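You operate a simulated robot arm through the tools that you are given. There is no shell and no other tool. Be economical: measure what you need, move in short steps, check, and stop when the job is done.

The job below is to be done with a simulated two-armed robot. You get a single attempt, and the scene is never put back.

Task
Jog the arm's elbow to -90 and wrist to -60, then disable it.
Fine: zero the counter first, with one press, and use 7 jog presses at most; the base stays as it is.

Only the result counts: the job must be done as asked and must still hold three seconds after the hand-in. Knocking over, shifting, dropping, spilling or breaking anything else fails it.

Robot
Two 7-joint arms with two-finger parallel grippers on one trunk that stands fixed in place. Base frame: the origin is at the foot of the trunk, x ahead of it, y to its left, z up. Lengths are in mm, angles in degrees, forces in N, time in s.
The left shoulder is at [60, 143, 926], the right one opposite. With the tool pointing down near the work surface each hand reaches from about 320 to 740 mm from the base axis, measured 20 degrees to its own side. Payload 1.57 kg a hand.
Tool frame (each hand has its own): the origin (TCP) lies between the finger pads and is the grasp point; the fingertips stand 30 mm ahead of it; z points along the fingers, y is the line along which they close. Largest opening 110 mm; finger width 24, thickness 12; the body of the gripper, 48 by 112 mm, starts 78 mm behind the TCP.
Orientation is that of the tool frame in the base frame, as a unit quaternion [x, y, z, w]. With the fingers straight down and closing along the base's y, the tool's x points along the base's -x, its y along +y and its z along -z.

Tools
- The arms move only by the tool drive_tool. It takes "left_commands", "right_commands" or both (then of equal length, played together; a hand with none holds still); each is a list of rows, each a list of 6 numbers: the shift along the tool's x, y, z in units of 50 mm (1.0 is 50 mm), then the turn, a rotation vector about the tool's x, y, z in units of 8 degrees (1.0 is 8 degrees). In form: [[tx, ty, tz, rx, ry, rz], ...]. A call has 1 to 8 rows; each row shifts and turns the commanded pose from where the row before left it, along the tool's axes as they then stand. "left_gripper" and "right_gripper" are, for a hand that has rows, the opening in per cent of the stroke, from 0 (shut) to 100 (fully open), set as the call begins (left out, the last holds). A call with a number of a shift or a turn outside -1 to 1 is refused whole. A row lasts 0.2 s, in which the tool goes at most 50 mm and 8.6 degrees; a call with a longer step from one row to the next is refused whole, and so is a gripper value outside its range. A pose out of reach is approached as far as the arm can. The call stops where the force on the tool passes 40 N (or 10 N more than at its start, if that is more) or the arm is blocked; 0.2 s more then pass. The fingers move at their own pace (about 45 mm/s each) and stop on an object; they squeeze with about 22 N. The grip force told is the motor's: it shows also when the fingers shut on nothing. Time passes only in rows, and 0.2 s behind the last, so rows that do not move let the fingers close. It gives the time, the measured TCP pose, the force on the tool (base axes), the opening and the grip force at its end, in the units of the frame above (readings bear some noise), with the torque about the TCP (base axes, N m) and any sound that the robot's microphone picked up.
- Cameras (640 x 400 px; columns grow to the right, rows downward): "scene" is now at [51.1, 5.7, 1540.8]; the picture's right is [0.09, -1.00, 0.00], its down [-0.72, -0.06, -0.69] and it looks along [0.69, 0.06, -0.72] (base axes); focal length 370 px, centre (320, 200). "left" rides on the left gripper at [70, -16, -141] in its tool frame; the picture's right is [0.23, 0.97, 0.00], its down [-0.86, 0.20, -0.48] and it looks along [-0.47, 0.11, 0.88] (tool axes); focal length 222 px, centre (320, 200). "right" rides on the right gripper at [70, 16, -141] in its tool frame; the picture's right is [-0.23, 0.97, 0.00], its down [-0.86, -0.20, -0.48] and it looks along [-0.47, -0.11, 0.88] (tool axes); focal length 222 px, centre (320, 200). There is no depth. A picture from a camera that has moved, and an enlarged one, comes with that camera's place and axes in the base frame and with its lens.
- snapshot(camera): a new picture of that camera. The clock stands still meanwhile.
- move_column(by): slides the trunk up (or, below 0, down) by that many mm; the arms and the scene camera ride with it, the base frame stays. It gives what a move gives, with no picture.
- pan_tilt(pan, tilt): turns the head with the scene camera to pan (to the left, within 86 degrees either way) and tilt (down, from -29 to 69), counted from straight ahead of the robot. It gives what a move gives.
- zoom(camera, box): a new picture of the part [left, top, right, bottom] of that camera's present view, enlarged. The clock stands still meanwhile.
- finish_job(): hands the job in; it is judged then, once.

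Go step by step. Nothing tells you positions but the pictures and the camera data: compare them with the known pose of the tool, close in by small moves and look again before you grip or let go. The budget is 120 turns and 94 pictures, counting those below and the enlarged ones. Unless the task says otherwise, let go and move clear before handing in.

The tools are called after "Request:" by a JSON object that holds its "name" and its "arguments". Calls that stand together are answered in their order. drive_tool: Moves the arms, as the interface text tells. Its arguments: {"type":"object","properties":{"left_commands":{"type":"array","items":{"type":"array","items":{"type":"number"}}},"left_gripper":{"type":"number"},"right_commands":{"type":"array","items":{"type":"array","items":{"type":"number"}}},"right_gripper":{"type":"number"}},"required":[]} The other tools are called the same way: move_column (by) slides the trunk up or down; pan_tilt (pan, tilt) turns the head that bears the scene camera; snapshot (camera) takes a picture; zoom (camera, box) takes an enlarged picture of a part of a camera's view; finish_job () hands the job in.

At the start:

```text
t: 0.0
left_tcp_pos: [368.6, 277.2, 1110.8]
left_tool_rot: [0.0, 1.0, -0.001, 0.0]
left_contact_force: [0.2, -0.5, 0.2]
left_torque: [-0.02, -0.02, 0.01]
left_width: 109.9
left_gripper_force: 0.0
right_tcp_pos: [452.3, -95.6, 1098.2]
right_tool_rot: [0.0, 1.0, 0.0, 0.0]
right_contact_force: [0.1, 0.3, 0.2]
right_torque: [0.02, 0.0, 0.04]
right_width: 110.3
right_gripper_force: 0.1
trunk travel left (down, up): [-525.0, 65.0]
head pan, tilt: [5.0, 46.3]
```

scene: 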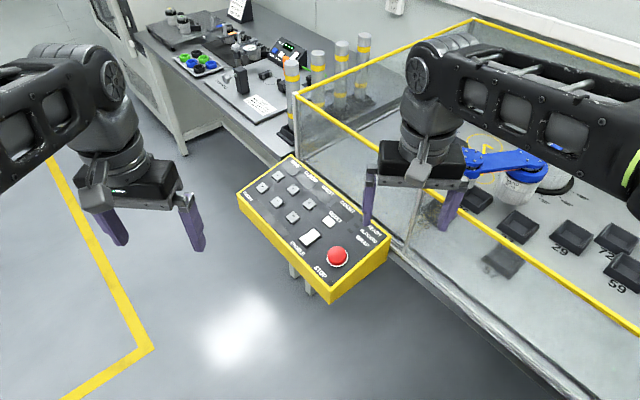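
right: 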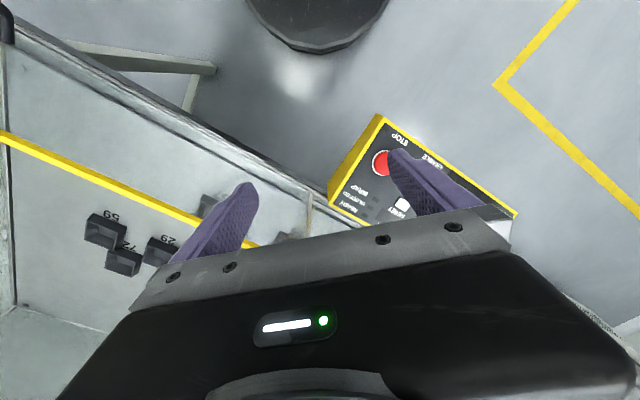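
left: 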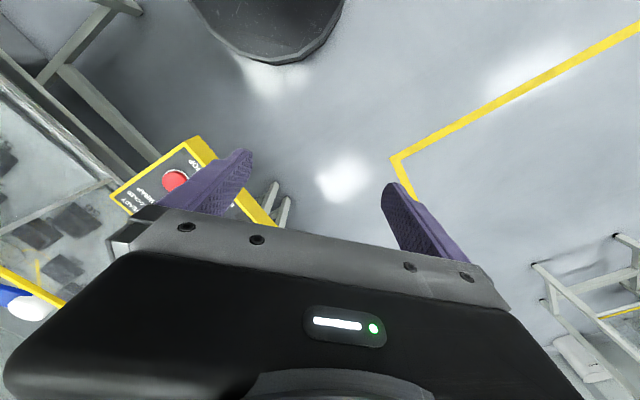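

I see a yellow control panel with buttons ahead, and an enclosed cell with a blue arm behind glass. I'll zoom in to read the panel and find the readouts.

Request:
{"name": "zoom", "arguments": {"camera": "scene", "box": [230, 140, 400, 310]}}

Request:
{"name": "zoom", "arguments": {"camera": "scene", "box": [400, 100, 640, 300]}}

Request:
{"name": "zoom", "arguments": {"camera": "scene", "box": [140, 0, 320, 140]}}

```text
2.35 times, centred on (315, 225) of scene
camera zoom: at [51.1, 5.7, 1540.8], right [0.09, -1.0, 0.0], down [-0.72, -0.06, -0.69], along [0.69, 0.06, -0.72], focal length 871 px, centre (332, 141)
```

zoom: 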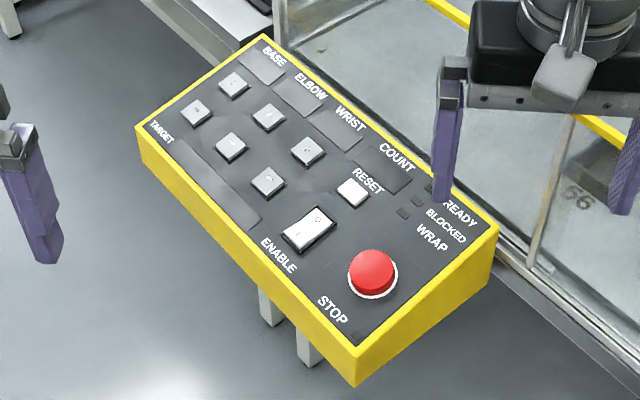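

```text
2.00 times, centred on (520, 200) of scene
camera zoom: at [51.1, 5.7, 1540.8], right [0.09, -1.0, 0.0], down [-0.72, -0.06, -0.69], along [0.69, 0.06, -0.72], focal length 741 px, centre (-80, 200)
```

zoom: 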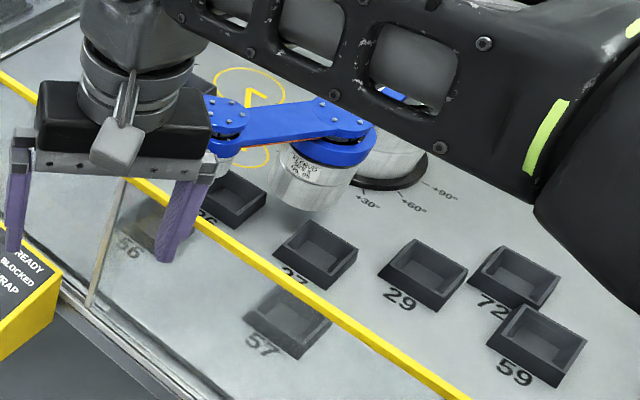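

```text
2.86 times, centred on (230, 70) of scene
camera zoom: at [51.1, 5.7, 1540.8], right [0.09, -1.0, 0.0], down [-0.72, -0.06, -0.69], along [0.69, 0.06, -0.72], focal length 1058 px, centre (577, 571)
```

zoom: 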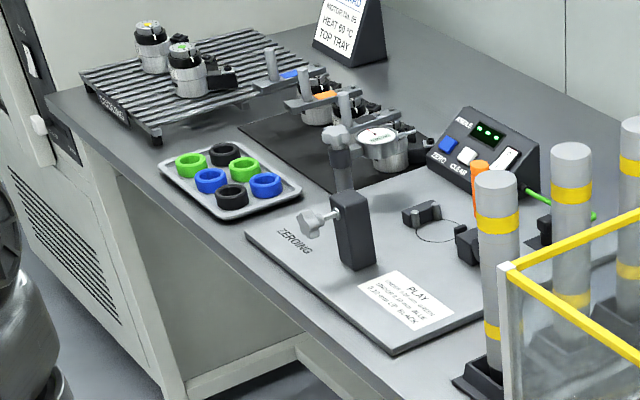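

The panel has base/elbow/wrist displays with two keys each, a RESET, an ENABLE rocker and STOP; the displays look dark. I'll look closer at details.

Request:
{"name": "zoom", "arguments": {"camera": "scene", "box": [240, 150, 320, 200]}}

Request:
{"name": "zoom", "arguments": {"camera": "scene", "box": [285, 190, 395, 270]}}

Request:
{"name": "zoom", "arguments": {"camera": "right", "box": [310, 100, 530, 240]}}

```text
8.00 times, centred on (280, 175) of scene
camera zoom: at [51.1, 5.7, 1540.8], right [0.09, -1.0, 0.0], down [-0.72, -0.06, -0.69], along [0.69, 0.06, -0.72], focal length 2962 px, centre (640, 400)
```

zoom: 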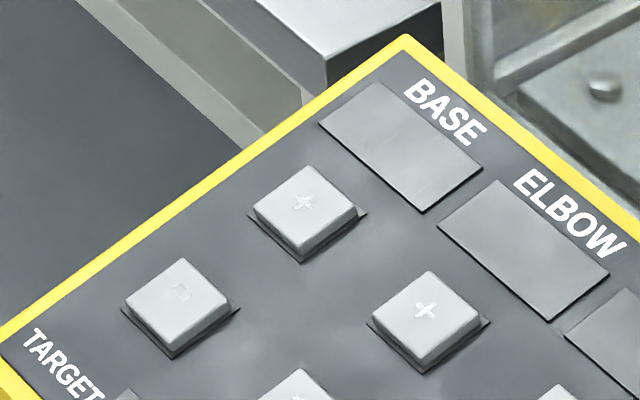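

```text
5.00 times, centred on (340, 230) of scene
camera zoom: at [51.1, 5.7, 1540.8], right [0.09, -1.0, 0.0], down [-0.72, -0.06, -0.69], along [0.69, 0.06, -0.72], focal length 1852 px, centre (220, 50)
```

zoom: 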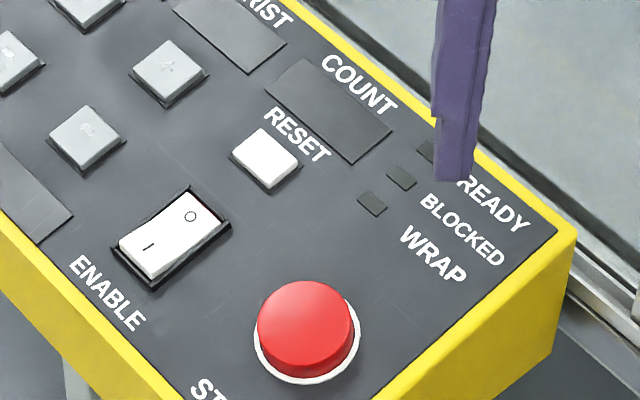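

```text
2.86 times, centred on (420, 170) of right
camera zoom: at [380.8, -78.9, 1239.6], right [0.23, 0.97, 0.0], down [0.86, -0.2, 0.48], along [0.47, -0.11, -0.88], focal length 635 px, centre (34, 286)
```

zoom: 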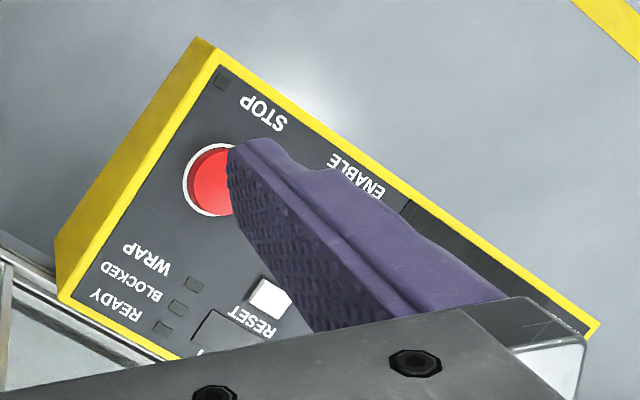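

Panel's top is around z≈850–890, running from about (456,15) to (830,150). I'll move the right arm aside and shut the left gripper for pressing, then look again.

Request:
{"name": "drive_tool", "arguments": {"right_commands": [[0, -1, -0.5, 0, 0, 0], [0, -1, 0, 0, 0, 0], [0, -1, 0, 0, 0, 0], [0, -1, 0, 0, 0, 0], [0, -1, 0, 0, 0, 0], [0, 0, 0, 0, 0, 0]], "left_commands": [[0, 0, 0, 0, 0, 0], [0, 0, 0, 0, 0, 0], [0, 0, 0, 0, 0, 0], [0, 0, 0, 0, 0, 0], [0, 0, 0, 0, 0, 0], [0, 0, 0, 0, 0, 0]], "left_gripper": 0}}

Request:
{"name": "zoom", "arguments": {"camera": "scene", "box": [230, 150, 400, 256]}}

Request:
{"name": "snapshot", "arguments": {"camera": "left"}}

Request:
{"name": "snapshot", "arguments": {"camera": "scene"}}

```text
refused: row 1 steps farther than a row can; nothing moved
```

```text
3.76 times, centred on (315, 203) of scene
camera zoom: at [51.1, 5.7, 1540.8], right [0.09, -1.0, 0.0], down [-0.72, -0.06, -0.69], along [0.69, 0.06, -0.72], focal length 1394 px, centre (339, 189)
```

zoom: 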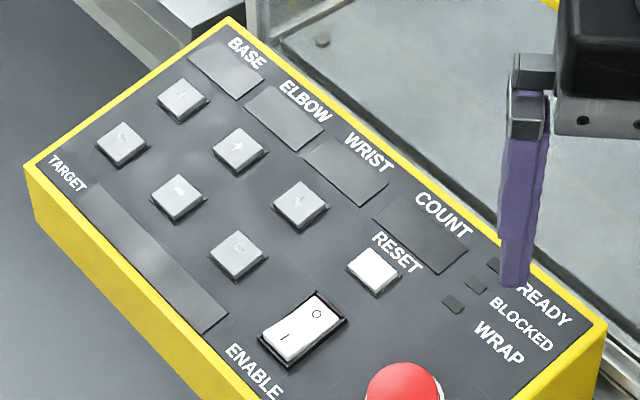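

```text
83 pictures are left
camera left: at [299.1, 260.8, 1253.0], right [-0.23, 0.97, 0.0], down [0.86, 0.2, 0.48], along [0.47, 0.11, -0.88], focal length 222 px, centre (320, 200)
```

left: 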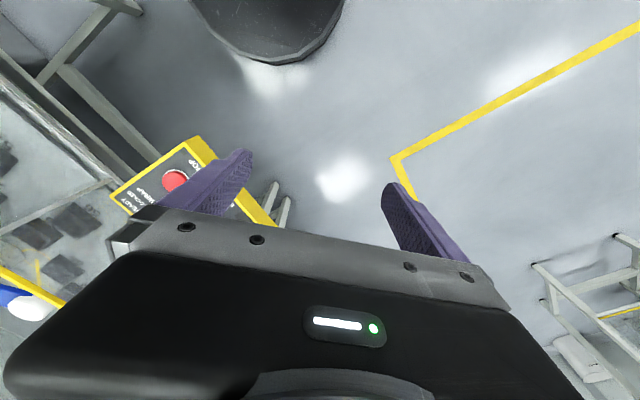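

```text
82 pictures are left
camera scene: at [51.1, 5.7, 1540.8], right [0.09, -1.0, 0.0], down [-0.72, -0.06, -0.69], along [0.69, 0.06, -0.72], focal length 370 px, centre (320, 200)
```

scene: 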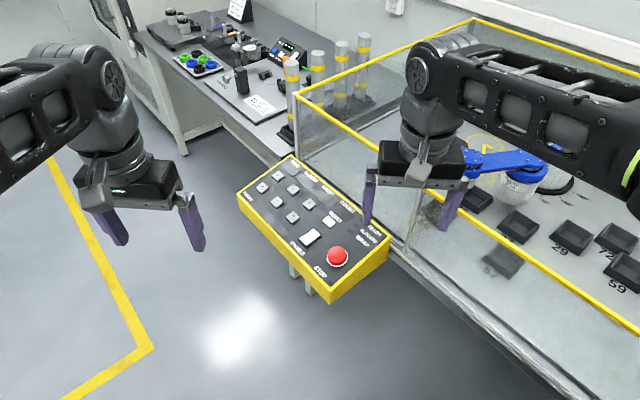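

The step was too long because of the combined shift; I repeat it with smaller parts, and bring the left hand over toward the panel while closing.

Request:
{"name": "drive_tool", "arguments": {"right_commands": [[0, -0.95, 0, 0, 0, 0], [0, -0.95, 0, 0, 0, 0], [0, -0.95, 0, 0, 0, 0], [0, -0.95, 0, 0, 0, 0], [0, -0.95, 0, 0, 0, 0], [0.9, 0, 0, 0, 0, 0], [0.9, 0, 0, 0, 0, 0]], "left_commands": [[0, 0, 0, 0, 0, 0], [0, 0, 0, 0, 0, 0], [0, 0, 0, 0, 0, 0], [-0.4, -0.7, 0, 0, 0, 0], [-0.4, -0.7, 0, 0, 0, 0], [-0.4, -0.7, 0, 0, 0, 0], [-0.4, -0.7, 0, 0, 0, 0]], "left_gripper": 0}}

Request:
{"name": "snapshot", "arguments": {"camera": "left"}}

Request:
{"name": "snapshot", "arguments": {"camera": "scene"}}

```text
t: 1.6
left_tcp_pos: [452.7, 140.3, 1108.6]
left_tool_rot: [0.001, 1.0, -0.002, -0.002]
left_contact_force: [0.5, 0.8, -0.8]
left_torque: [-0.12, 0.12, 0.01]
left_width: 0.0
left_gripper_force: 17.8
right_tcp_pos: [365.4, -330.1, 1101.8]
right_tool_rot: [-0.002, 1.0, -0.002, -0.002]
right_contact_force: [-0.1, 1.7, -0.1]
right_torque: [-0.13, 0.08, 0.01]
right_width: 110.0
right_gripper_force: 0.1
trunk travel left (down, up): [-525.0, 65.0]
head pan, tilt: [5.0, 46.3]
```

```text
81 pictures are left
camera left: at [384.1, 123.9, 1250.3], right [-0.23, 0.97, 0.0], down [0.86, 0.2, 0.47], along [0.46, 0.1, -0.88], focal length 222 px, centre (320, 200)
```

left: 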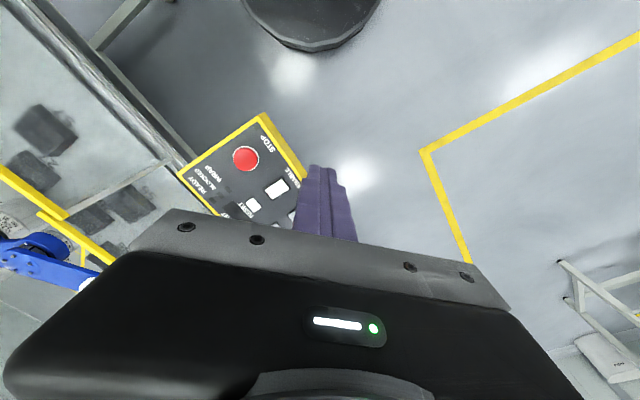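

```text
80 pictures are left
camera scene: at [56.1, 10.0, 1540.4], right [0.09, -1.0, 0.0], down [-0.72, -0.07, -0.69], along [0.69, 0.06, -0.73], focal length 370 px, centre (320, 200)
```

scene: 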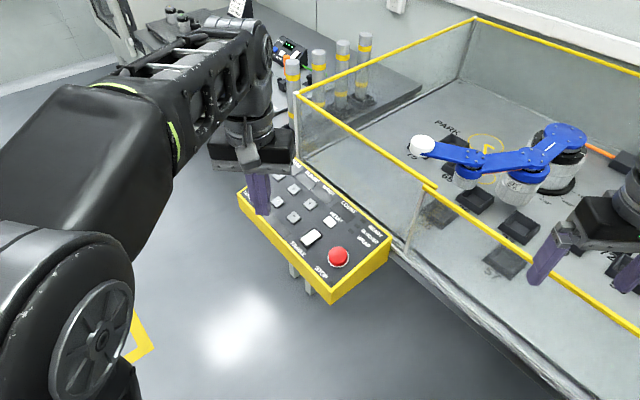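

The rocker, RESET and STOP are visible from the left camera; I zoom in to triangulate and fix the panel's plane.

Request:
{"name": "zoom", "arguments": {"camera": "left", "box": [170, 100, 330, 230]}}

Request:
{"name": "zoom", "arguments": {"camera": "scene", "box": [400, 100, 600, 225]}}

Request:
{"name": "zoom", "arguments": {"camera": "scene", "box": [230, 150, 400, 256]}}

```text
3.08 times, centred on (250, 165) of left
camera zoom: at [384.1, 123.9, 1250.3], right [-0.23, 0.97, 0.0], down [0.86, 0.2, 0.47], along [0.46, 0.1, -0.88], focal length 684 px, centre (535, 308)
```

zoom: 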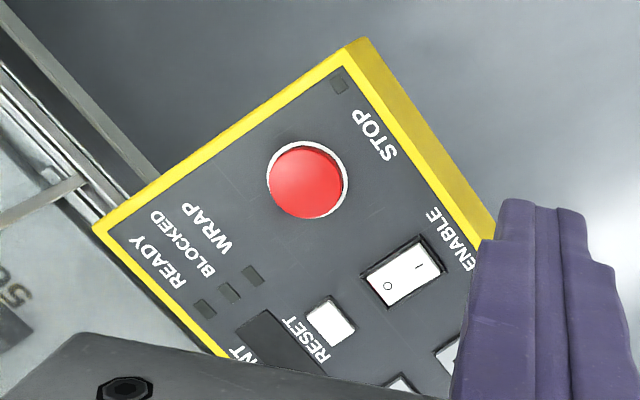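

```text
3.20 times, centred on (500, 162) of scene
camera zoom: at [56.1, 10.0, 1540.4], right [0.09, -1.0, 0.0], down [-0.72, -0.07, -0.69], along [0.69, 0.06, -0.73], focal length 1185 px, centre (-256, 320)
```

zoom: 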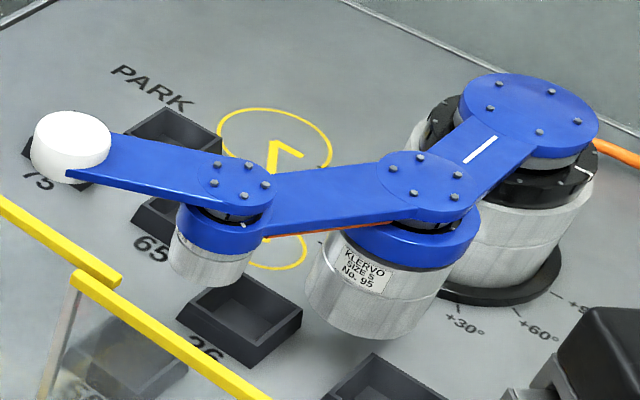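

```text
3.76 times, centred on (315, 203) of scene
camera zoom: at [56.1, 10.0, 1540.4], right [0.09, -1.0, 0.0], down [-0.72, -0.07, -0.69], along [0.69, 0.06, -0.73], focal length 1394 px, centre (339, 189)
```

zoom: 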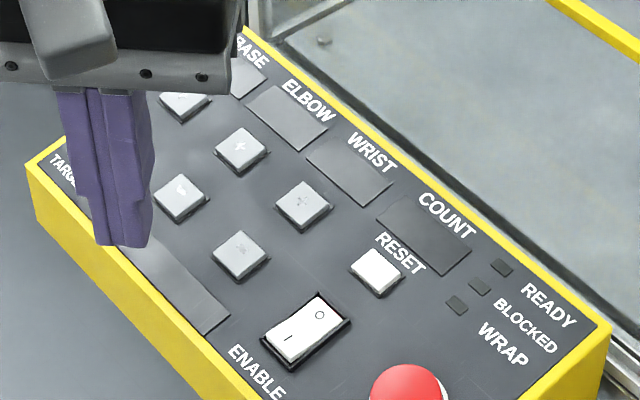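

RESET is near (626,40,865) and the rocker near (592,82,845). The cell wall runs close behind the panel, so I turn the left hand about 41° to line up with it.

Request:
{"name": "drive_tool", "arguments": {"left_commands": [[0, 0, 0, 0, 0, 0.86], [0, 0, 0, 0, 0, 0.86], [0, 0, 0, 0, 0, 0.86], [0, 0, 0, 0, 0, 0.86], [0, 0, 0, 0, 0, 0.86], [0, 0, 0, 0, 0, 0.86]]}}

Request:
{"name": "snapshot", "arguments": {"camera": "left"}}

Request:
{"name": "zoom", "arguments": {"camera": "scene", "box": [230, 150, 400, 256]}}

```text
t: 3.0
left_tcp_pos: [449.0, 138.0, 1111.5]
left_tool_rot: [0.353, 0.936, 0.0, 0.0]
left_contact_force: [-0.5, 0.2, 1.3]
left_torque: [0.01, 0.0, 0.04]
left_width: 0.0
left_gripper_force: 21.6
right_tcp_pos: [361.9, -333.6, 1101.0]
right_tool_rot: [0.0, 1.0, 0.0, 0.0]
right_contact_force: [-0.4, 0.2, -0.3]
right_torque: [-0.01, -0.04, 0.02]
right_width: 110.0
right_gripper_force: 0.1
trunk travel left (down, up): [-525.0, 65.0]
head pan, tilt: [5.0, 46.3]
```

```text
76 pictures are left
camera left: at [385.8, 171.6, 1252.8], right [0.47, 0.88, 0.0], down [0.77, -0.42, 0.48], along [0.42, -0.23, -0.88], focal length 222 px, centre (320, 200)
```

left: 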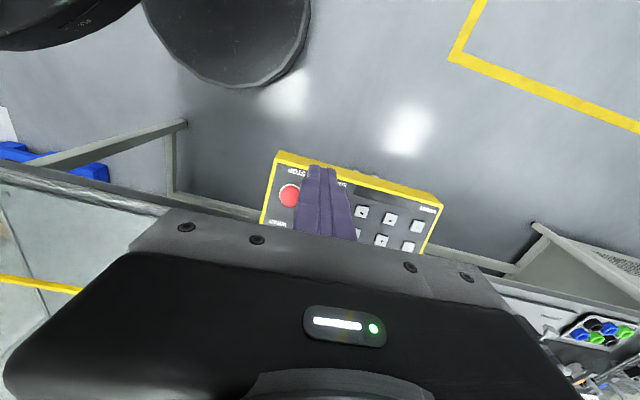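

```text
3.76 times, centred on (315, 203) of scene
camera zoom: at [51.0, 5.6, 1540.8], right [0.09, -1.0, 0.0], down [-0.72, -0.06, -0.69], along [0.69, 0.06, -0.72], focal length 1394 px, centre (339, 189)
```

zoom: 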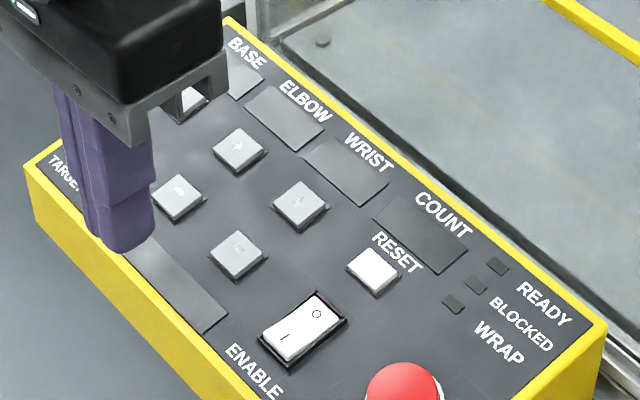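

The hand is now parallel to the panel. I zoom the left view to triangulate keys in the settled state.

Request:
{"name": "zoom", "arguments": {"camera": "left", "box": [250, 140, 450, 265]}}

```text
3.20 times, centred on (350, 202) of left
camera zoom: at [385.8, 171.6, 1252.8], right [0.47, 0.88, 0.0], down [0.77, -0.42, 0.48], along [0.42, -0.23, -0.88], focal length 711 px, centre (224, 192)
```

zoom: 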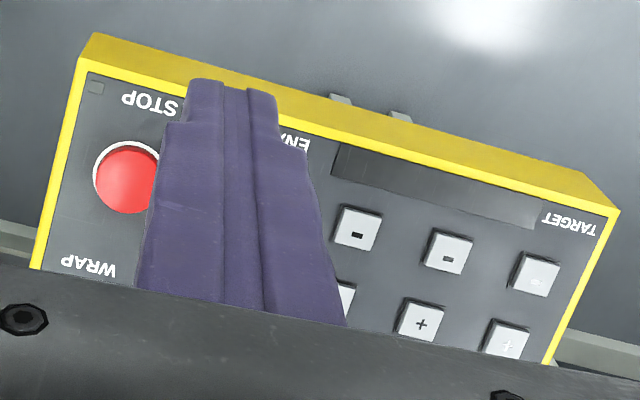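

The panel slopes up away from the robot (about 16°); keys lie at z≈843–860. I move the left hand to hover about 40 mm over the rocker's "I" half.

Request:
{"name": "drive_tool", "arguments": {"left_commands": [[-0.46, 0.167, 0.67, 0, 0, 0], [-0.46, 0.167, 0.67, 0, 0, 0], [-0.46, 0.167, 0.67, 0, 0, 0], [-0.46, 0.167, 0.67, 0, 0, 0], [-0.46, 0.167, 0.67, 0, 0, 0], [-0.46, 0.167, 0.67, 0, 0, 0], [0, 0, 0, 0, 0, 0], [0, 0, 0, 0, 0, 0]]}}

Request:
{"name": "zoom", "arguments": {"camera": "left", "box": [160, 80, 480, 280]}}

Request:
{"name": "zoom", "arguments": {"camera": "scene", "box": [230, 150, 400, 256]}}

```text
t: 4.8
left_tcp_pos: [585.4, 84.7, 910.7]
left_tool_rot: [0.352, 0.936, 0.0, 0.0]
left_contact_force: [-0.4, 0.2, 0.1]
left_torque: [0.01, -0.06, 0.0]
left_width: 0.2
left_gripper_force: 21.2
right_tcp_pos: [361.7, -331.7, 1100.7]
right_tool_rot: [0.001, 1.0, 0.0, 0.001]
right_contact_force: [0.8, -0.1, -0.5]
right_torque: [-0.06, -0.02, -0.01]
right_width: 110.1
right_gripper_force: 0.2
trunk travel left (down, up): [-525.0, 65.0]
head pan, tilt: [5.0, 46.3]
```

```text
2.00 times, centred on (320, 180) of left
camera zoom: at [522.4, 118.0, 1052.3], right [0.47, 0.88, 0.0], down [0.77, -0.41, 0.48], along [0.42, -0.23, -0.88], focal length 444 px, centre (320, 240)
```

zoom: 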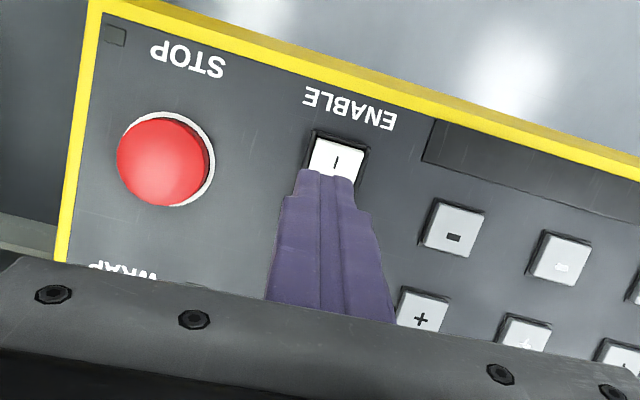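

```text
3.76 times, centred on (315, 203) of scene
camera zoom: at [51.4, 5.4, 1540.7], right [0.09, -1.0, 0.0], down [-0.72, -0.06, -0.69], along [0.69, 0.06, -0.72], focal length 1394 px, centre (339, 189)
```

zoom: 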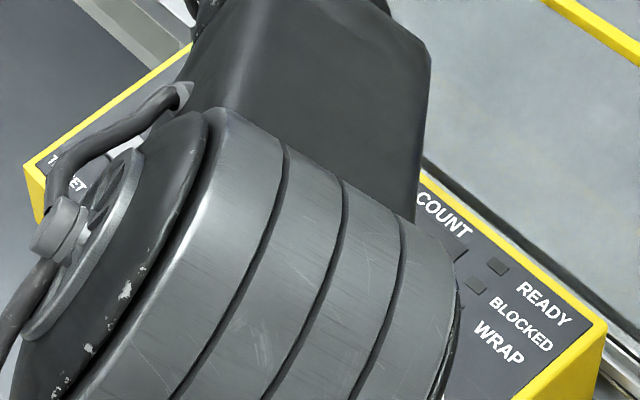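

The fingertip will land almost on the rocker's "I" mark; I shift about 4 mm sideways and come down slowly.

Request:
{"name": "drive_tool", "arguments": {"left_commands": [[0.06, 0.08, 0.2, 0, 0, 0], [0, 0, 0.2, 0, 0, 0], [0, 0, 0.1, 0, 0, 0], [0, 0, 0.1, 0, 0, 0], [0, 0, 0.06, 0, 0, 0], [0, 0, 0.06, 0, 0, 0]]}}

Request:
{"name": "zoom", "arguments": {"camera": "left", "box": [160, 80, 480, 280]}}

```text
t: 6.2
left_tcp_pos: [585.0, 89.0, 873.7]
left_tool_rot: [0.352, 0.936, 0.0, 0.0]
left_contact_force: [0.0, -0.2, 0.2]
left_torque: [0.0, -0.01, 0.0]
left_width: 0.0
left_gripper_force: 20.6
right_tcp_pos: [361.4, -333.3, 1100.3]
right_tool_rot: [-0.001, 1.0, 0.0, 0.0]
right_contact_force: [-0.1, 0.7, 0.8]
right_torque: [0.01, -0.01, 0.05]
right_width: 110.1
right_gripper_force: 0.1
trunk travel left (down, up): [-525.0, 65.0]
head pan, tilt: [5.0, 46.3]
```

```text
2.00 times, centred on (320, 180) of left
camera zoom: at [522.1, 122.6, 1016.3], right [0.47, 0.88, 0.0], down [0.77, -0.41, 0.48], along [0.42, -0.23, -0.88], focal length 444 px, centre (320, 240)
```

zoom: 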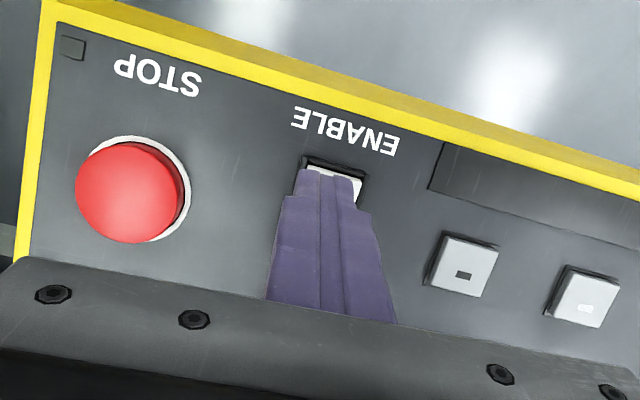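

The tip is over the outer part of the rocker, still a few mm above it. I continue down in small steps.

Request:
{"name": "drive_tool", "arguments": {"left_commands": [[0, 0, 0.06, 0, 0, 0], [0, 0, 0.06, 0, 0, 0], [0, 0, 0.06, 0, 0, 0], [0, 0, 0.06, 0, 0, 0]]}}

Request:
{"name": "zoom", "arguments": {"camera": "left", "box": [160, 80, 480, 280]}}

```text
t: 7.2
left_tcp_pos: [585.2, 87.8, 863.3]
left_tool_rot: [0.352, 0.936, 0.001, -0.001]
left_contact_force: [1.3, -0.7, 0.5]
left_torque: [-0.03, -0.01, 0.01]
left_width: 0.0
left_gripper_force: 22.0
right_tcp_pos: [360.7, -333.2, 1101.1]
right_tool_rot: [0.0, 1.0, 0.0, 0.0]
right_contact_force: [0.3, 0.7, -0.1]
right_torque: [-0.02, -0.02, -0.01]
right_width: 109.9
right_gripper_force: 0.1
trunk travel left (down, up): [-525.0, 65.0]
head pan, tilt: [5.0, 46.3]
```

```text
2.00 times, centred on (320, 180) of left
camera zoom: at [522.0, 121.9, 1004.3], right [0.47, 0.88, 0.0], down [0.77, -0.41, 0.48], along [0.42, -0.22, -0.88], focal length 444 px, centre (320, 240)
```

zoom: 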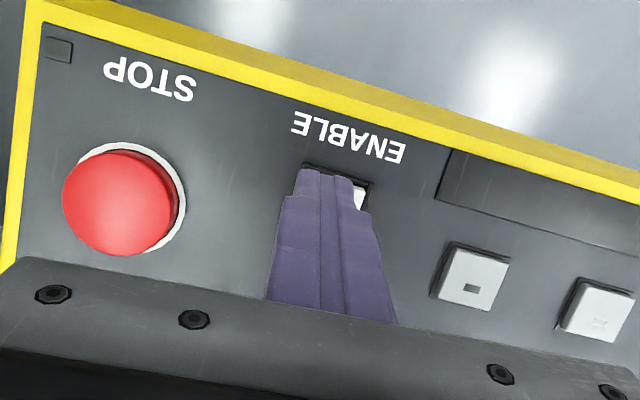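

Still no contact; the rocker sits a few mm to the picture's right, so I correct and go on down.

Request:
{"name": "drive_tool", "arguments": {"left_commands": [[0, 0.07, 0, 0, 0, 0], [0, 0, 0.05, 0, 0, 0], [0, 0, 0.05, 0, 0, 0], [0, 0, 0.05, 0, 0, 0], [0, 0, 0.05, 0, 0, 0]]}}

Request:
{"name": "zoom", "arguments": {"camera": "left", "box": [160, 80, 480, 280]}}

```text
t: 8.4
left_tcp_pos: [587.3, 92.5, 856.0]
left_tool_rot: [0.352, 0.936, 0.001, 0.002]
left_contact_force: [-3.3, 1.1, 23.2]
left_torque: [-0.21, -0.03, 0.24]
left_width: 0.2
left_gripper_force: 21.0
right_tcp_pos: [360.3, -333.1, 1102.3]
right_tool_rot: [-0.001, 1.0, 0.0, 0.0]
right_contact_force: [0.3, 0.3, 1.1]
right_torque: [-0.01, -0.01, -0.03]
right_width: 110.2
right_gripper_force: 0.1
trunk travel left (down, up): [-525.0, 65.0]
head pan, tilt: [5.0, 46.3]
```

```text
2.00 times, centred on (320, 180) of left
camera zoom: at [523.7, 124.9, 997.0], right [0.47, 0.88, 0.0], down [0.77, -0.41, 0.48], along [0.43, -0.23, -0.88], focal length 444 px, centre (320, 240)
```

zoom: 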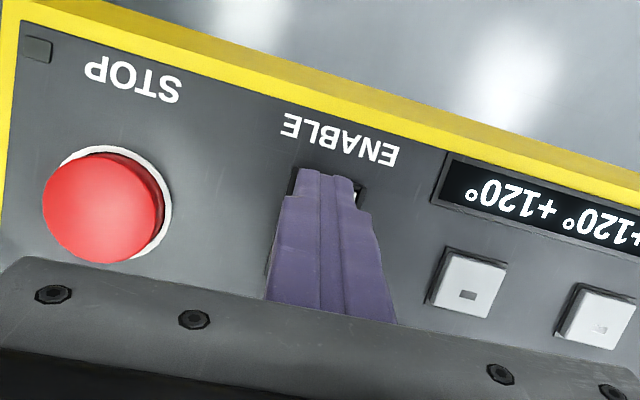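

The panel lit up: it's enabled and the TARGET display shows values. I rise and back off to read all displays from the scene camera.

Request:
{"name": "drive_tool", "arguments": {"left_commands": [[0, 0, -0.6, 0, 0, 0], [0.2, -0.1, -0.8, 0, 0, 0], [0.5, -0.167, -0.67, 0, 0, 0], [0.5, -0.167, -0.67, 0, 0, 0], [0.5, -0.167, -0.67, 0, 0, 0], [0.5, -0.167, -0.67, 0, 0, 0], [0.5, -0.167, -0.5, 0, 0, 0], [0, 0, 0, 0, 0, 0]]}}

Request:
{"name": "zoom", "arguments": {"camera": "scene", "box": [230, 150, 400, 256]}}

Request:
{"name": "zoom", "arguments": {"camera": "scene", "box": [400, 90, 640, 240]}}

```text
t: 10.2
left_tcp_pos: [456.1, 144.9, 1081.7]
left_tool_rot: [0.352, 0.936, 0.0, -0.001]
left_contact_force: [0.1, 0.5, -0.6]
left_torque: [-0.01, 0.02, 0.0]
left_width: 0.2
left_gripper_force: 21.3
right_tcp_pos: [361.3, -331.6, 1100.4]
right_tool_rot: [0.0, 1.0, 0.0, -0.001]
right_contact_force: [0.7, 0.8, 0.0]
right_torque: [-0.02, 0.05, 0.0]
right_width: 110.0
right_gripper_force: 0.0
trunk travel left (down, up): [-525.0, 65.0]
head pan, tilt: [5.0, 46.3]
```

```text
3.76 times, centred on (315, 203) of scene
camera zoom: at [51.7, 5.3, 1540.7], right [0.09, -1.0, 0.0], down [-0.72, -0.06, -0.69], along [0.69, 0.06, -0.72], focal length 1394 px, centre (339, 189)
```

zoom: 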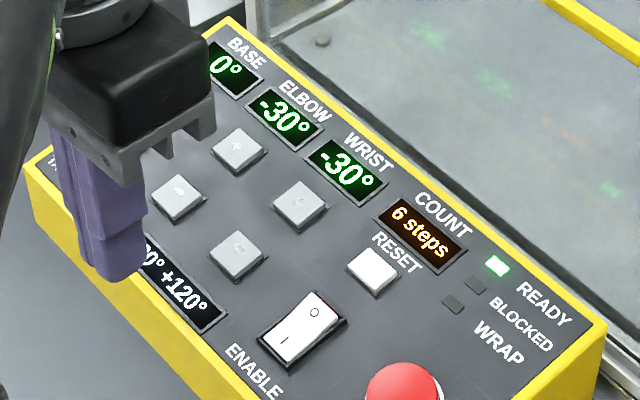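

```text
2.67 times, centred on (520, 165) of scene
camera zoom: at [51.7, 5.3, 1540.7], right [0.09, -1.0, 0.0], down [-0.72, -0.06, -0.69], along [0.69, 0.06, -0.72], focal length 988 px, centre (-213, 293)
```

zoom: 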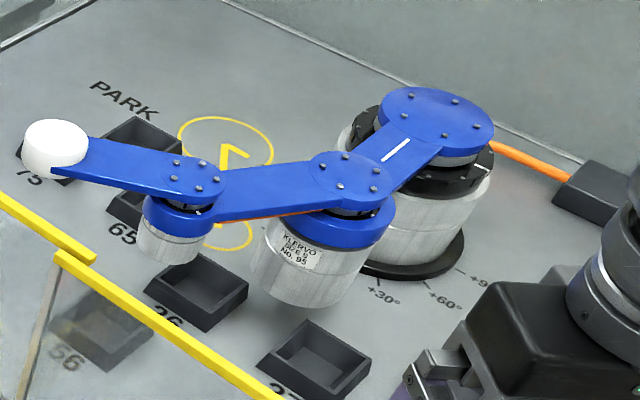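

Now: base 0°, elbow −30°, wrist −30°, count 6 steps, READY lit. So I reset first, then elbow − twice and wrist − once (if a step is 30°). I move over RESET.

Request:
{"name": "drive_tool", "arguments": {"left_commands": [[-0.7, 0.118, 0.555, 0, 0, 0], [-0.7, 0.118, 0.555, 0, 0, 0], [-0.7, 0.118, 0.555, 0, 0, 0], [-0.7, 0.118, 0.555, 0, 0, 0], [-0.7, 0.118, 0.555, 0, 0, 0], [-0.7, 0.118, 0.555, 0, 0, 0], [0, 0, 0, 0, 0, 0], [0, 0, 0, 0, 0, 0]]}}

Request:
{"name": "zoom", "arguments": {"camera": "left", "box": [160, 80, 480, 280]}}

Request:
{"name": "snapshot", "arguments": {"camera": "scene"}}

```text
t: 12.0
left_tcp_pos: [616.9, 30.8, 912.9]
left_tool_rot: [0.353, 0.936, 0.0, 0.002]
left_contact_force: [0.0, -0.2, -0.9]
left_torque: [0.0, 0.0, 0.0]
left_width: 0.0
left_gripper_force: 21.3
left hand out of reach, approached as far as the arm can: row 6
right_tcp_pos: [360.4, -331.8, 1100.5]
right_tool_rot: [0.001, 1.0, -0.001, -0.001]
right_contact_force: [0.2, -0.3, -0.1]
right_torque: [0.01, 0.01, 0.03]
right_width: 110.0
right_gripper_force: 0.0
trunk travel left (down, up): [-525.0, 65.0]
head pan, tilt: [5.0, 46.3]
```

```text
2.00 times, centred on (320, 180) of left
camera zoom: at [553.6, 64.6, 1053.7], right [0.47, 0.88, 0.0], down [0.77, -0.41, 0.48], along [0.43, -0.23, -0.88], focal length 444 px, centre (320, 240)
```

zoom: 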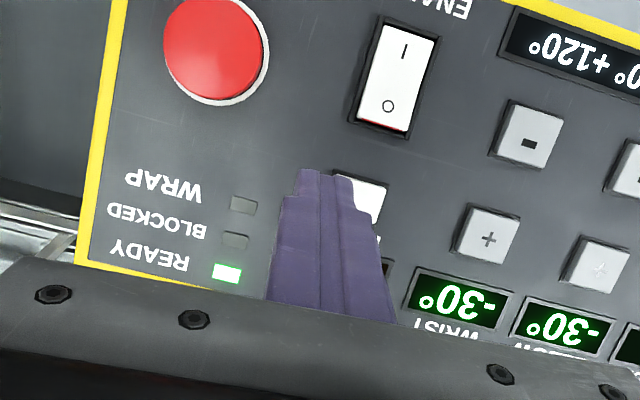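

```text
65 pictures are left
camera scene: at [51.0, 5.6, 1540.7], right [0.09, -1.0, 0.0], down [-0.72, -0.06, -0.69], along [0.69, 0.06, -0.72], focal length 370 px, centre (320, 200)
```

scene: 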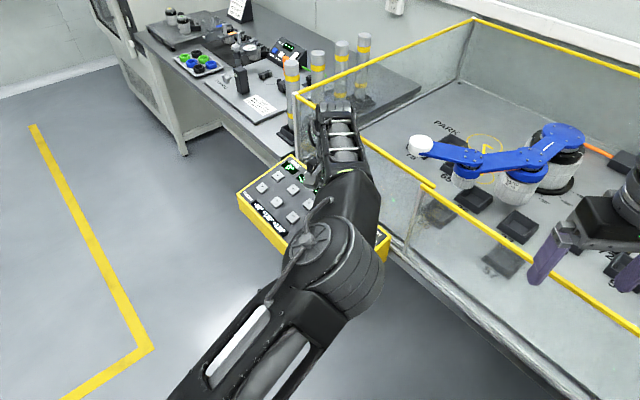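

The left arm nearly runs out of reach with the tool vertical. I raise the trunk 65 mm and tilt the hand about 17° back so it's square to the sloping panel, which brings the wrist closer.

Request:
{"name": "move_column", "arguments": {"by": 65}}

Request:
{"name": "drive_tool", "arguments": {"left_commands": [[0, 0, 0, 0, -0.7, 0], [0, 0, 0, 0, -0.7, 0], [0, 0, 0, 0, -0.7, 0], [0, 0, 0, 0, 0, 0], [0, 0, 0, 0, 0, 0]]}}

Request:
{"name": "zoom", "arguments": {"camera": "left", "box": [160, 80, 480, 280]}}

```text
t: 13.0
left_tcp_pos: [617.6, 30.8, 976.3]
left_tool_rot: [0.352, 0.936, 0.0, 0.001]
left_contact_force: [-0.5, 0.6, 0.1]
left_torque: [0.02, -0.01, -0.01]
left_width: 0.0
left_gripper_force: 21.1
right_tcp_pos: [361.7, -332.8, 1165.9]
right_tool_rot: [0.0, 1.0, 0.0, 0.0]
right_contact_force: [-0.1, 0.9, -0.3]
right_torque: [0.04, 0.02, -0.02]
right_width: 109.8
right_gripper_force: 0.1
trunk travel left (down, up): [-590.0, 0.0]
head pan, tilt: [5.0, 46.3]
```

```text
t: 14.2
left_tcp_pos: [617.8, 31.7, 977.0]
left_tool_rot: [0.349, 0.925, -0.051, 0.139]
left_contact_force: [0.2, -0.1, 0.6]
left_torque: [-0.01, 0.04, -0.02]
left_width: 0.1
left_gripper_force: 20.6
right_tcp_pos: [361.6, -332.4, 1167.1]
right_tool_rot: [0.0, 1.0, 0.001, 0.0]
right_contact_force: [0.4, 1.0, -0.2]
right_torque: [0.03, 0.02, -0.06]
right_width: 110.0
right_gripper_force: 0.0
trunk travel left (down, up): [-590.0, 0.0]
head pan, tilt: [5.0, 46.3]
```

```text
2.00 times, centred on (320, 180) of left
camera zoom: at [525.0, 90.1, 1092.5], right [0.48, 0.88, -0.06], down [0.64, -0.3, 0.71], along [0.6, -0.38, -0.7], focal length 444 px, centre (320, 240)
```

zoom: 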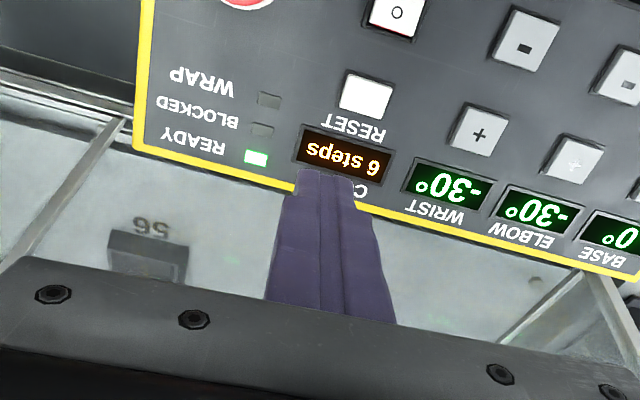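

From this tilted pose the left camera reads every display. RESET lies near (637,35,850); I move to about 25 mm from it along the tool axis.

Request:
{"name": "drive_tool", "arguments": {"left_commands": [[0.185, 0.1, 0.467, 0, 0, 0], [0.185, 0.1, 0.467, 0, 0, 0], [0.185, 0.1, 0.467, 0, 0, 0], [0, 0, 0, 0, 0, 0], [0, 0, 0, 0, 0, 0]]}}

Request:
{"name": "zoom", "arguments": {"camera": "left", "box": [160, 80, 480, 280]}}

```text
t: 15.4
left_tcp_pos: [623.4, 46.6, 901.2]
left_tool_rot: [0.349, 0.925, -0.051, 0.139]
left_contact_force: [0.7, 0.3, 0.2]
left_torque: [0.01, -0.02, -0.02]
left_width: 0.1
left_gripper_force: 21.4
right_tcp_pos: [361.9, -332.6, 1165.8]
right_tool_rot: [0.0, 1.0, 0.0, -0.001]
right_contact_force: [0.3, -0.2, -0.4]
right_torque: [-0.02, -0.04, 0.02]
right_width: 110.1
right_gripper_force: 0.0
trunk travel left (down, up): [-590.0, 0.0]
head pan, tilt: [5.0, 46.3]
```

```text
2.00 times, centred on (320, 180) of left
camera zoom: at [531.5, 105.1, 1016.7], right [0.48, 0.88, -0.06], down [0.64, -0.3, 0.71], along [0.6, -0.38, -0.7], focal length 444 px, centre (320, 240)
```

zoom: 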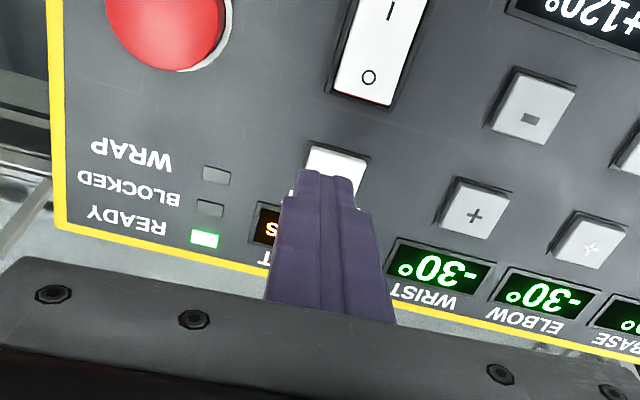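

The tip lines up with RESET within about 4 mm; I correct and close in.

Request:
{"name": "drive_tool", "arguments": {"left_commands": [[0.03, 0.08, 0.15, 0, 0, 0], [0, 0, 0.15, 0, 0, 0], [0, 0, 0.06, 0, 0, 0], [0, 0, 0.06, 0, 0, 0], [0, 0, 0, 0, 0, 0]]}}

Request:
{"name": "zoom", "arguments": {"camera": "left", "box": [160, 80, 480, 280]}}

```text
t: 16.6
left_tcp_pos: [629.0, 46.4, 881.7]
left_tool_rot: [0.349, 0.926, -0.05, 0.138]
left_contact_force: [0.4, 0.7, -0.3]
left_torque: [-0.02, -0.02, 0.02]
left_width: 0.0
left_gripper_force: 21.4
right_tcp_pos: [361.2, -333.8, 1165.5]
right_tool_rot: [0.0, 1.0, 0.0, 0.0]
right_contact_force: [0.9, 0.2, 0.5]
right_torque: [-0.03, -0.03, -0.03]
right_width: 110.1
right_gripper_force: 0.0
trunk travel left (down, up): [-590.0, 0.0]
head pan, tilt: [5.0, 46.3]
```

```text
2.00 times, centred on (320, 180) of left
camera zoom: at [537.3, 105.1, 997.2], right [0.48, 0.88, -0.06], down [0.64, -0.3, 0.71], along [0.6, -0.38, -0.7], focal length 444 px, centre (320, 240)
```

zoom: 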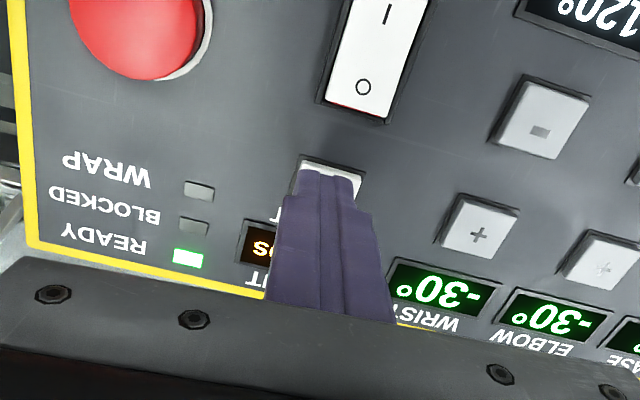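

Aligned with RESET and a few mm above it. I go on down in 2 mm steps, stopping early to check.

Request:
{"name": "drive_tool", "arguments": {"left_commands": [[0, 0, 0.05, 0, 0, 0], [0, 0, 0.05, 0, 0, 0], [0, 0, 0.05, 0, 0, 0]]}}

Request:
{"name": "zoom", "arguments": {"camera": "left", "box": [160, 80, 480, 280]}}

```text
t: 17.4
left_tcp_pos: [630.2, 44.2, 875.0]
left_tool_rot: [0.348, 0.926, -0.05, 0.138]
left_contact_force: [0.7, -0.2, -0.2]
left_torque: [-0.03, -0.01, -0.07]
left_width: 0.0
left_gripper_force: 20.7
right_tcp_pos: [361.1, -332.7, 1165.9]
right_tool_rot: [0.001, 1.0, 0.001, 0.0]
right_contact_force: [0.3, -0.1, 0.1]
right_torque: [0.03, -0.01, -0.01]
right_width: 110.1
right_gripper_force: 0.1
trunk travel left (down, up): [-590.0, 0.0]
head pan, tilt: [5.0, 46.3]
```

```text
2.00 times, centred on (320, 180) of left
camera zoom: at [538.1, 103.3, 990.0], right [0.48, 0.88, -0.06], down [0.64, -0.3, 0.71], along [0.6, -0.38, -0.7], focal length 444 px, centre (320, 240)
```

zoom: 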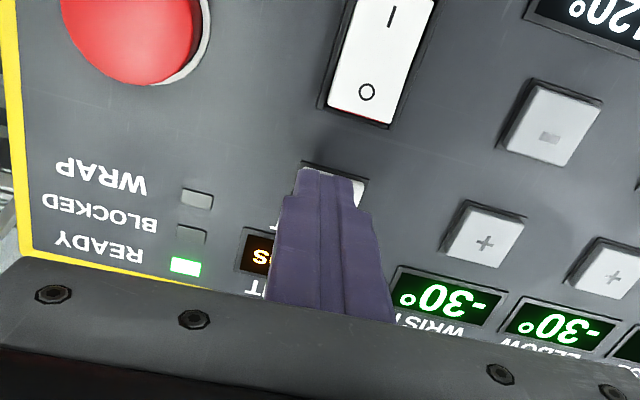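

Still no touch; I nudge 2 mm sideways and continue.

Request:
{"name": "drive_tool", "arguments": {"left_commands": [[0, 0.05, 0.04, 0, 0, 0], [0, 0, 0.04, 0, 0, 0], [0, 0, 0.04, 0, 0, 0]]}}

Request:
{"name": "zoom", "arguments": {"camera": "left", "box": [160, 80, 480, 280]}}

```text
t: 18.2
left_tcp_pos: [631.9, 45.9, 869.2]
left_tool_rot: [0.349, 0.925, -0.05, 0.139]
left_contact_force: [-0.2, 0.6, 0.8]
left_torque: [0.02, 0.0, 0.03]
left_width: 0.0
left_gripper_force: 21.6
right_tcp_pos: [361.3, -333.5, 1166.0]
right_tool_rot: [0.0, 1.0, 0.0, -0.001]
right_contact_force: [-0.7, -0.8, 0.9]
right_torque: [0.02, -0.01, -0.02]
right_width: 109.9
right_gripper_force: 0.0
trunk travel left (down, up): [-590.0, 0.0]
head pan, tilt: [5.0, 46.3]
```

```text
2.00 times, centred on (320, 180) of left
camera zoom: at [540.0, 103.9, 984.6], right [0.48, 0.88, -0.06], down [0.64, -0.3, 0.71], along [0.6, -0.38, -0.7], focal length 444 px, centre (320, 240)
```

zoom: 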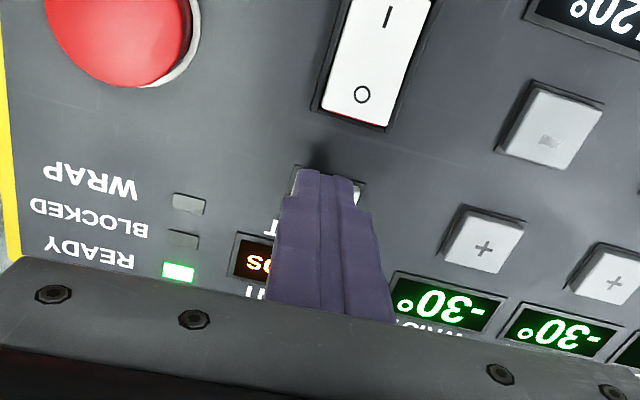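

The contact shadow shows the tip is nearly touching; a few more millimetres.

Request:
{"name": "drive_tool", "arguments": {"left_commands": [[0, 0, 0.04, 0, 0, 0], [0, 0, 0.04, 0, 0, 0], [0, 0, 0.04, 0, 0, 0]]}}

Request:
{"name": "zoom", "arguments": {"camera": "left", "box": [160, 80, 480, 280]}}

```text
t: 19.0
left_tcp_pos: [631.2, 44.2, 865.4]
left_tool_rot: [0.348, 0.926, -0.049, 0.139]
left_contact_force: [0.7, 0.5, -1.0]
left_torque: [-0.01, 0.0, 0.01]
left_width: 0.1
left_gripper_force: 21.8
left hand out of reach, approached as far as the arm can: row 2
right_tcp_pos: [361.0, -333.4, 1165.8]
right_tool_rot: [0.0, 1.0, 0.0, 0.0]
right_contact_force: [0.4, 0.1, 0.4]
right_torque: [0.02, -0.01, 0.03]
right_width: 110.2
right_gripper_force: 0.0
trunk travel left (down, up): [-590.0, 0.0]
head pan, tilt: [5.0, 46.3]
```

```text
2.00 times, centred on (320, 180) of left
camera zoom: at [538.8, 102.8, 981.5], right [0.48, 0.88, -0.06], down [0.64, -0.3, 0.71], along [0.6, -0.38, -0.7], focal length 444 px, centre (320, 240)
```

zoom: 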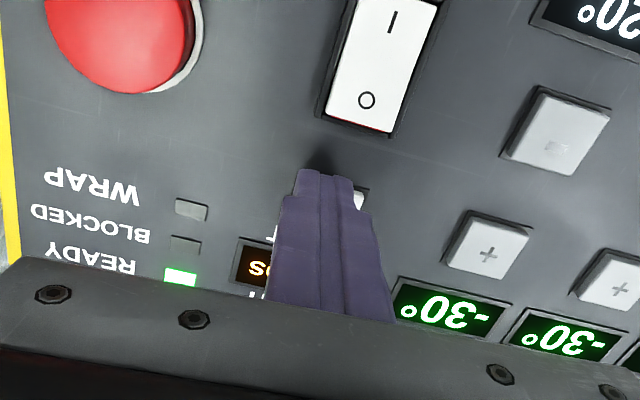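

The arm is at its limit right above RESET, with no contact force yet. I use the trunk itself to lower the hand a few millimetres.

Request:
{"name": "move_column", "arguments": {"by": -4}}

Request:
{"name": "zoom", "arguments": {"camera": "left", "box": [160, 80, 480, 280]}}

```text
t: 19.6
left_tcp_pos: [630.2, 43.5, 862.4]
left_tool_rot: [0.349, 0.925, -0.051, 0.14]
left_contact_force: [0.9, 0.3, 3.7]
left_torque: [-0.04, -0.04, -0.02]
left_width: 0.0
left_gripper_force: 21.2
right_tcp_pos: [360.4, -333.0, 1162.3]
right_tool_rot: [0.0, 1.0, 0.0, 0.001]
right_contact_force: [0.2, 0.2, 0.0]
right_torque: [0.0, -0.02, 0.03]
right_width: 110.1
right_gripper_force: 0.1
trunk travel left (down, up): [-586.0, 4.0]
head pan, tilt: [5.0, 46.3]
heard: click
```

```text
2.00 times, centred on (320, 180) of left
camera zoom: at [538.7, 102.7, 978.0], right [0.48, 0.88, -0.06], down [0.64, -0.3, 0.71], along [0.6, -0.38, -0.7], focal length 444 px, centre (320, 240)
```

zoom: 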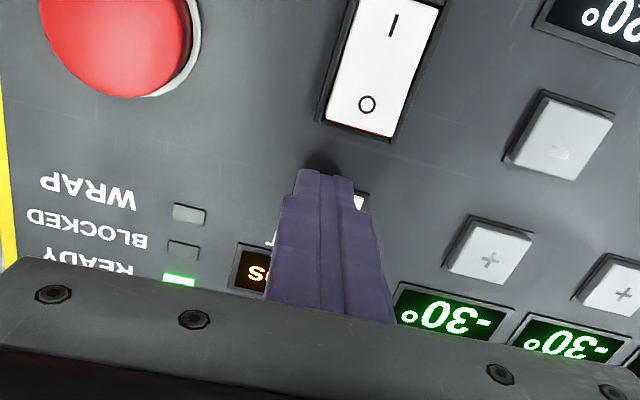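

A click was heard with a light 3.7 N. I back off along the tool axis and read the counter.

Request:
{"name": "drive_tool", "arguments": {"left_commands": [[0, 0, -0.4, 0, 0, 0], [0, 0, -0.6, 0, 0, 0], [0, 0, -0.8, 0, 0, 0], [0, 0, 0, 0, 0, 0]]}}

Request:
{"name": "snapshot", "arguments": {"camera": "left"}}

Request:
{"name": "snapshot", "arguments": {"camera": "scene"}}

```text
t: 20.6
left_tcp_pos: [609.6, 59.8, 947.7]
left_tool_rot: [0.349, 0.926, -0.049, 0.137]
left_contact_force: [-0.2, 0.2, -0.7]
left_torque: [-0.01, 0.01, 0.03]
left_width: 0.1
left_gripper_force: 21.3
right_tcp_pos: [362.2, -333.6, 1161.4]
right_tool_rot: [0.0, 1.0, -0.001, 0.0]
right_contact_force: [-0.4, 0.1, 0.4]
right_torque: [-0.02, -0.03, 0.02]
right_width: 110.2
right_gripper_force: 0.1
trunk travel left (down, up): [-586.0, 4.0]
head pan, tilt: [5.0, 46.3]
```

```text
57 pictures are left
camera left: at [518.0, 120.1, 1063.1], right [0.48, 0.88, -0.06], down [0.64, -0.3, 0.71], along [0.6, -0.38, -0.7], focal length 222 px, centre (320, 200)
```

left: 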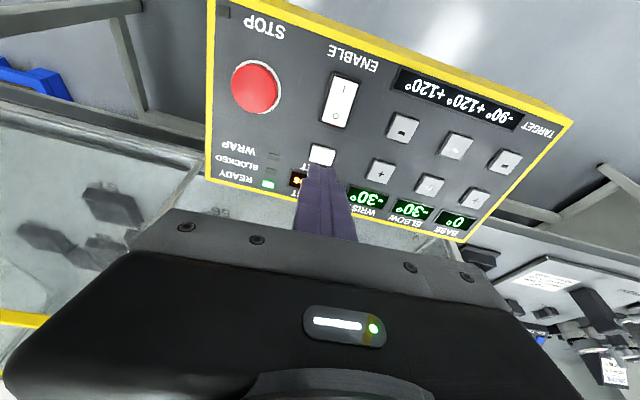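

```text
56 pictures are left
camera scene: at [51.8, 5.3, 1601.7], right [0.09, -1.0, 0.0], down [-0.72, -0.06, -0.69], along [0.69, 0.06, -0.72], focal length 370 px, centre (320, 200)
```

scene: 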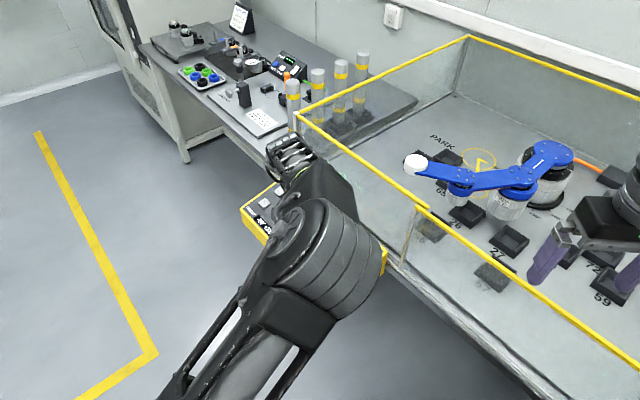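

Counter is hidden by the fingers. I move over toward elbow − (about (707,176,831)), which will uncover the counter too.

Request:
{"name": "drive_tool", "arguments": {"left_commands": [[0.19, 0.76, 0.1, 0, 0, 0], [0.19, 0.76, 0.1, 0, 0, 0], [0.19, 0.76, 0.1, 0, 0, 0], [0.19, 0.76, 0.1, 0, 0, 0], [0, 0, 0.5, 0, 0, 0], [0, 0, 0, 0, 0, 0]]}}

Request:
{"name": "zoom", "arguments": {"camera": "left", "box": [120, 60, 480, 285]}}

```text
t: 22.0
left_tcp_pos: [625.7, 112.4, 917.8]
left_tool_rot: [0.348, 0.926, -0.05, 0.14]
left_contact_force: [0.0, -0.6, -0.2]
left_torque: [0.01, -0.02, 0.0]
left_width: 0.1
left_gripper_force: 21.3
left hand out of reach, approached as far as the arm can: row 2, 3, 4, 5
right_tcp_pos: [361.0, -333.3, 1161.4]
right_tool_rot: [0.001, 1.0, 0.0, 0.0]
right_contact_force: [0.3, -0.2, -0.5]
right_torque: [0.0, 0.04, -0.01]
right_width: 109.9
right_gripper_force: 0.1
trunk travel left (down, up): [-586.0, 4.0]
head pan, tilt: [5.0, 46.3]
```

```text
1.78 times, centred on (300, 172) of left
camera zoom: at [532.6, 170.9, 1032.8], right [0.48, 0.88, -0.06], down [0.64, -0.3, 0.71], along [0.6, -0.38, -0.7], focal length 395 px, centre (356, 249)
```

zoom: 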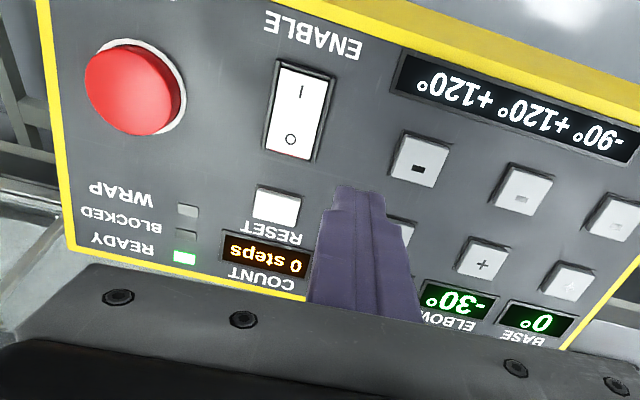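

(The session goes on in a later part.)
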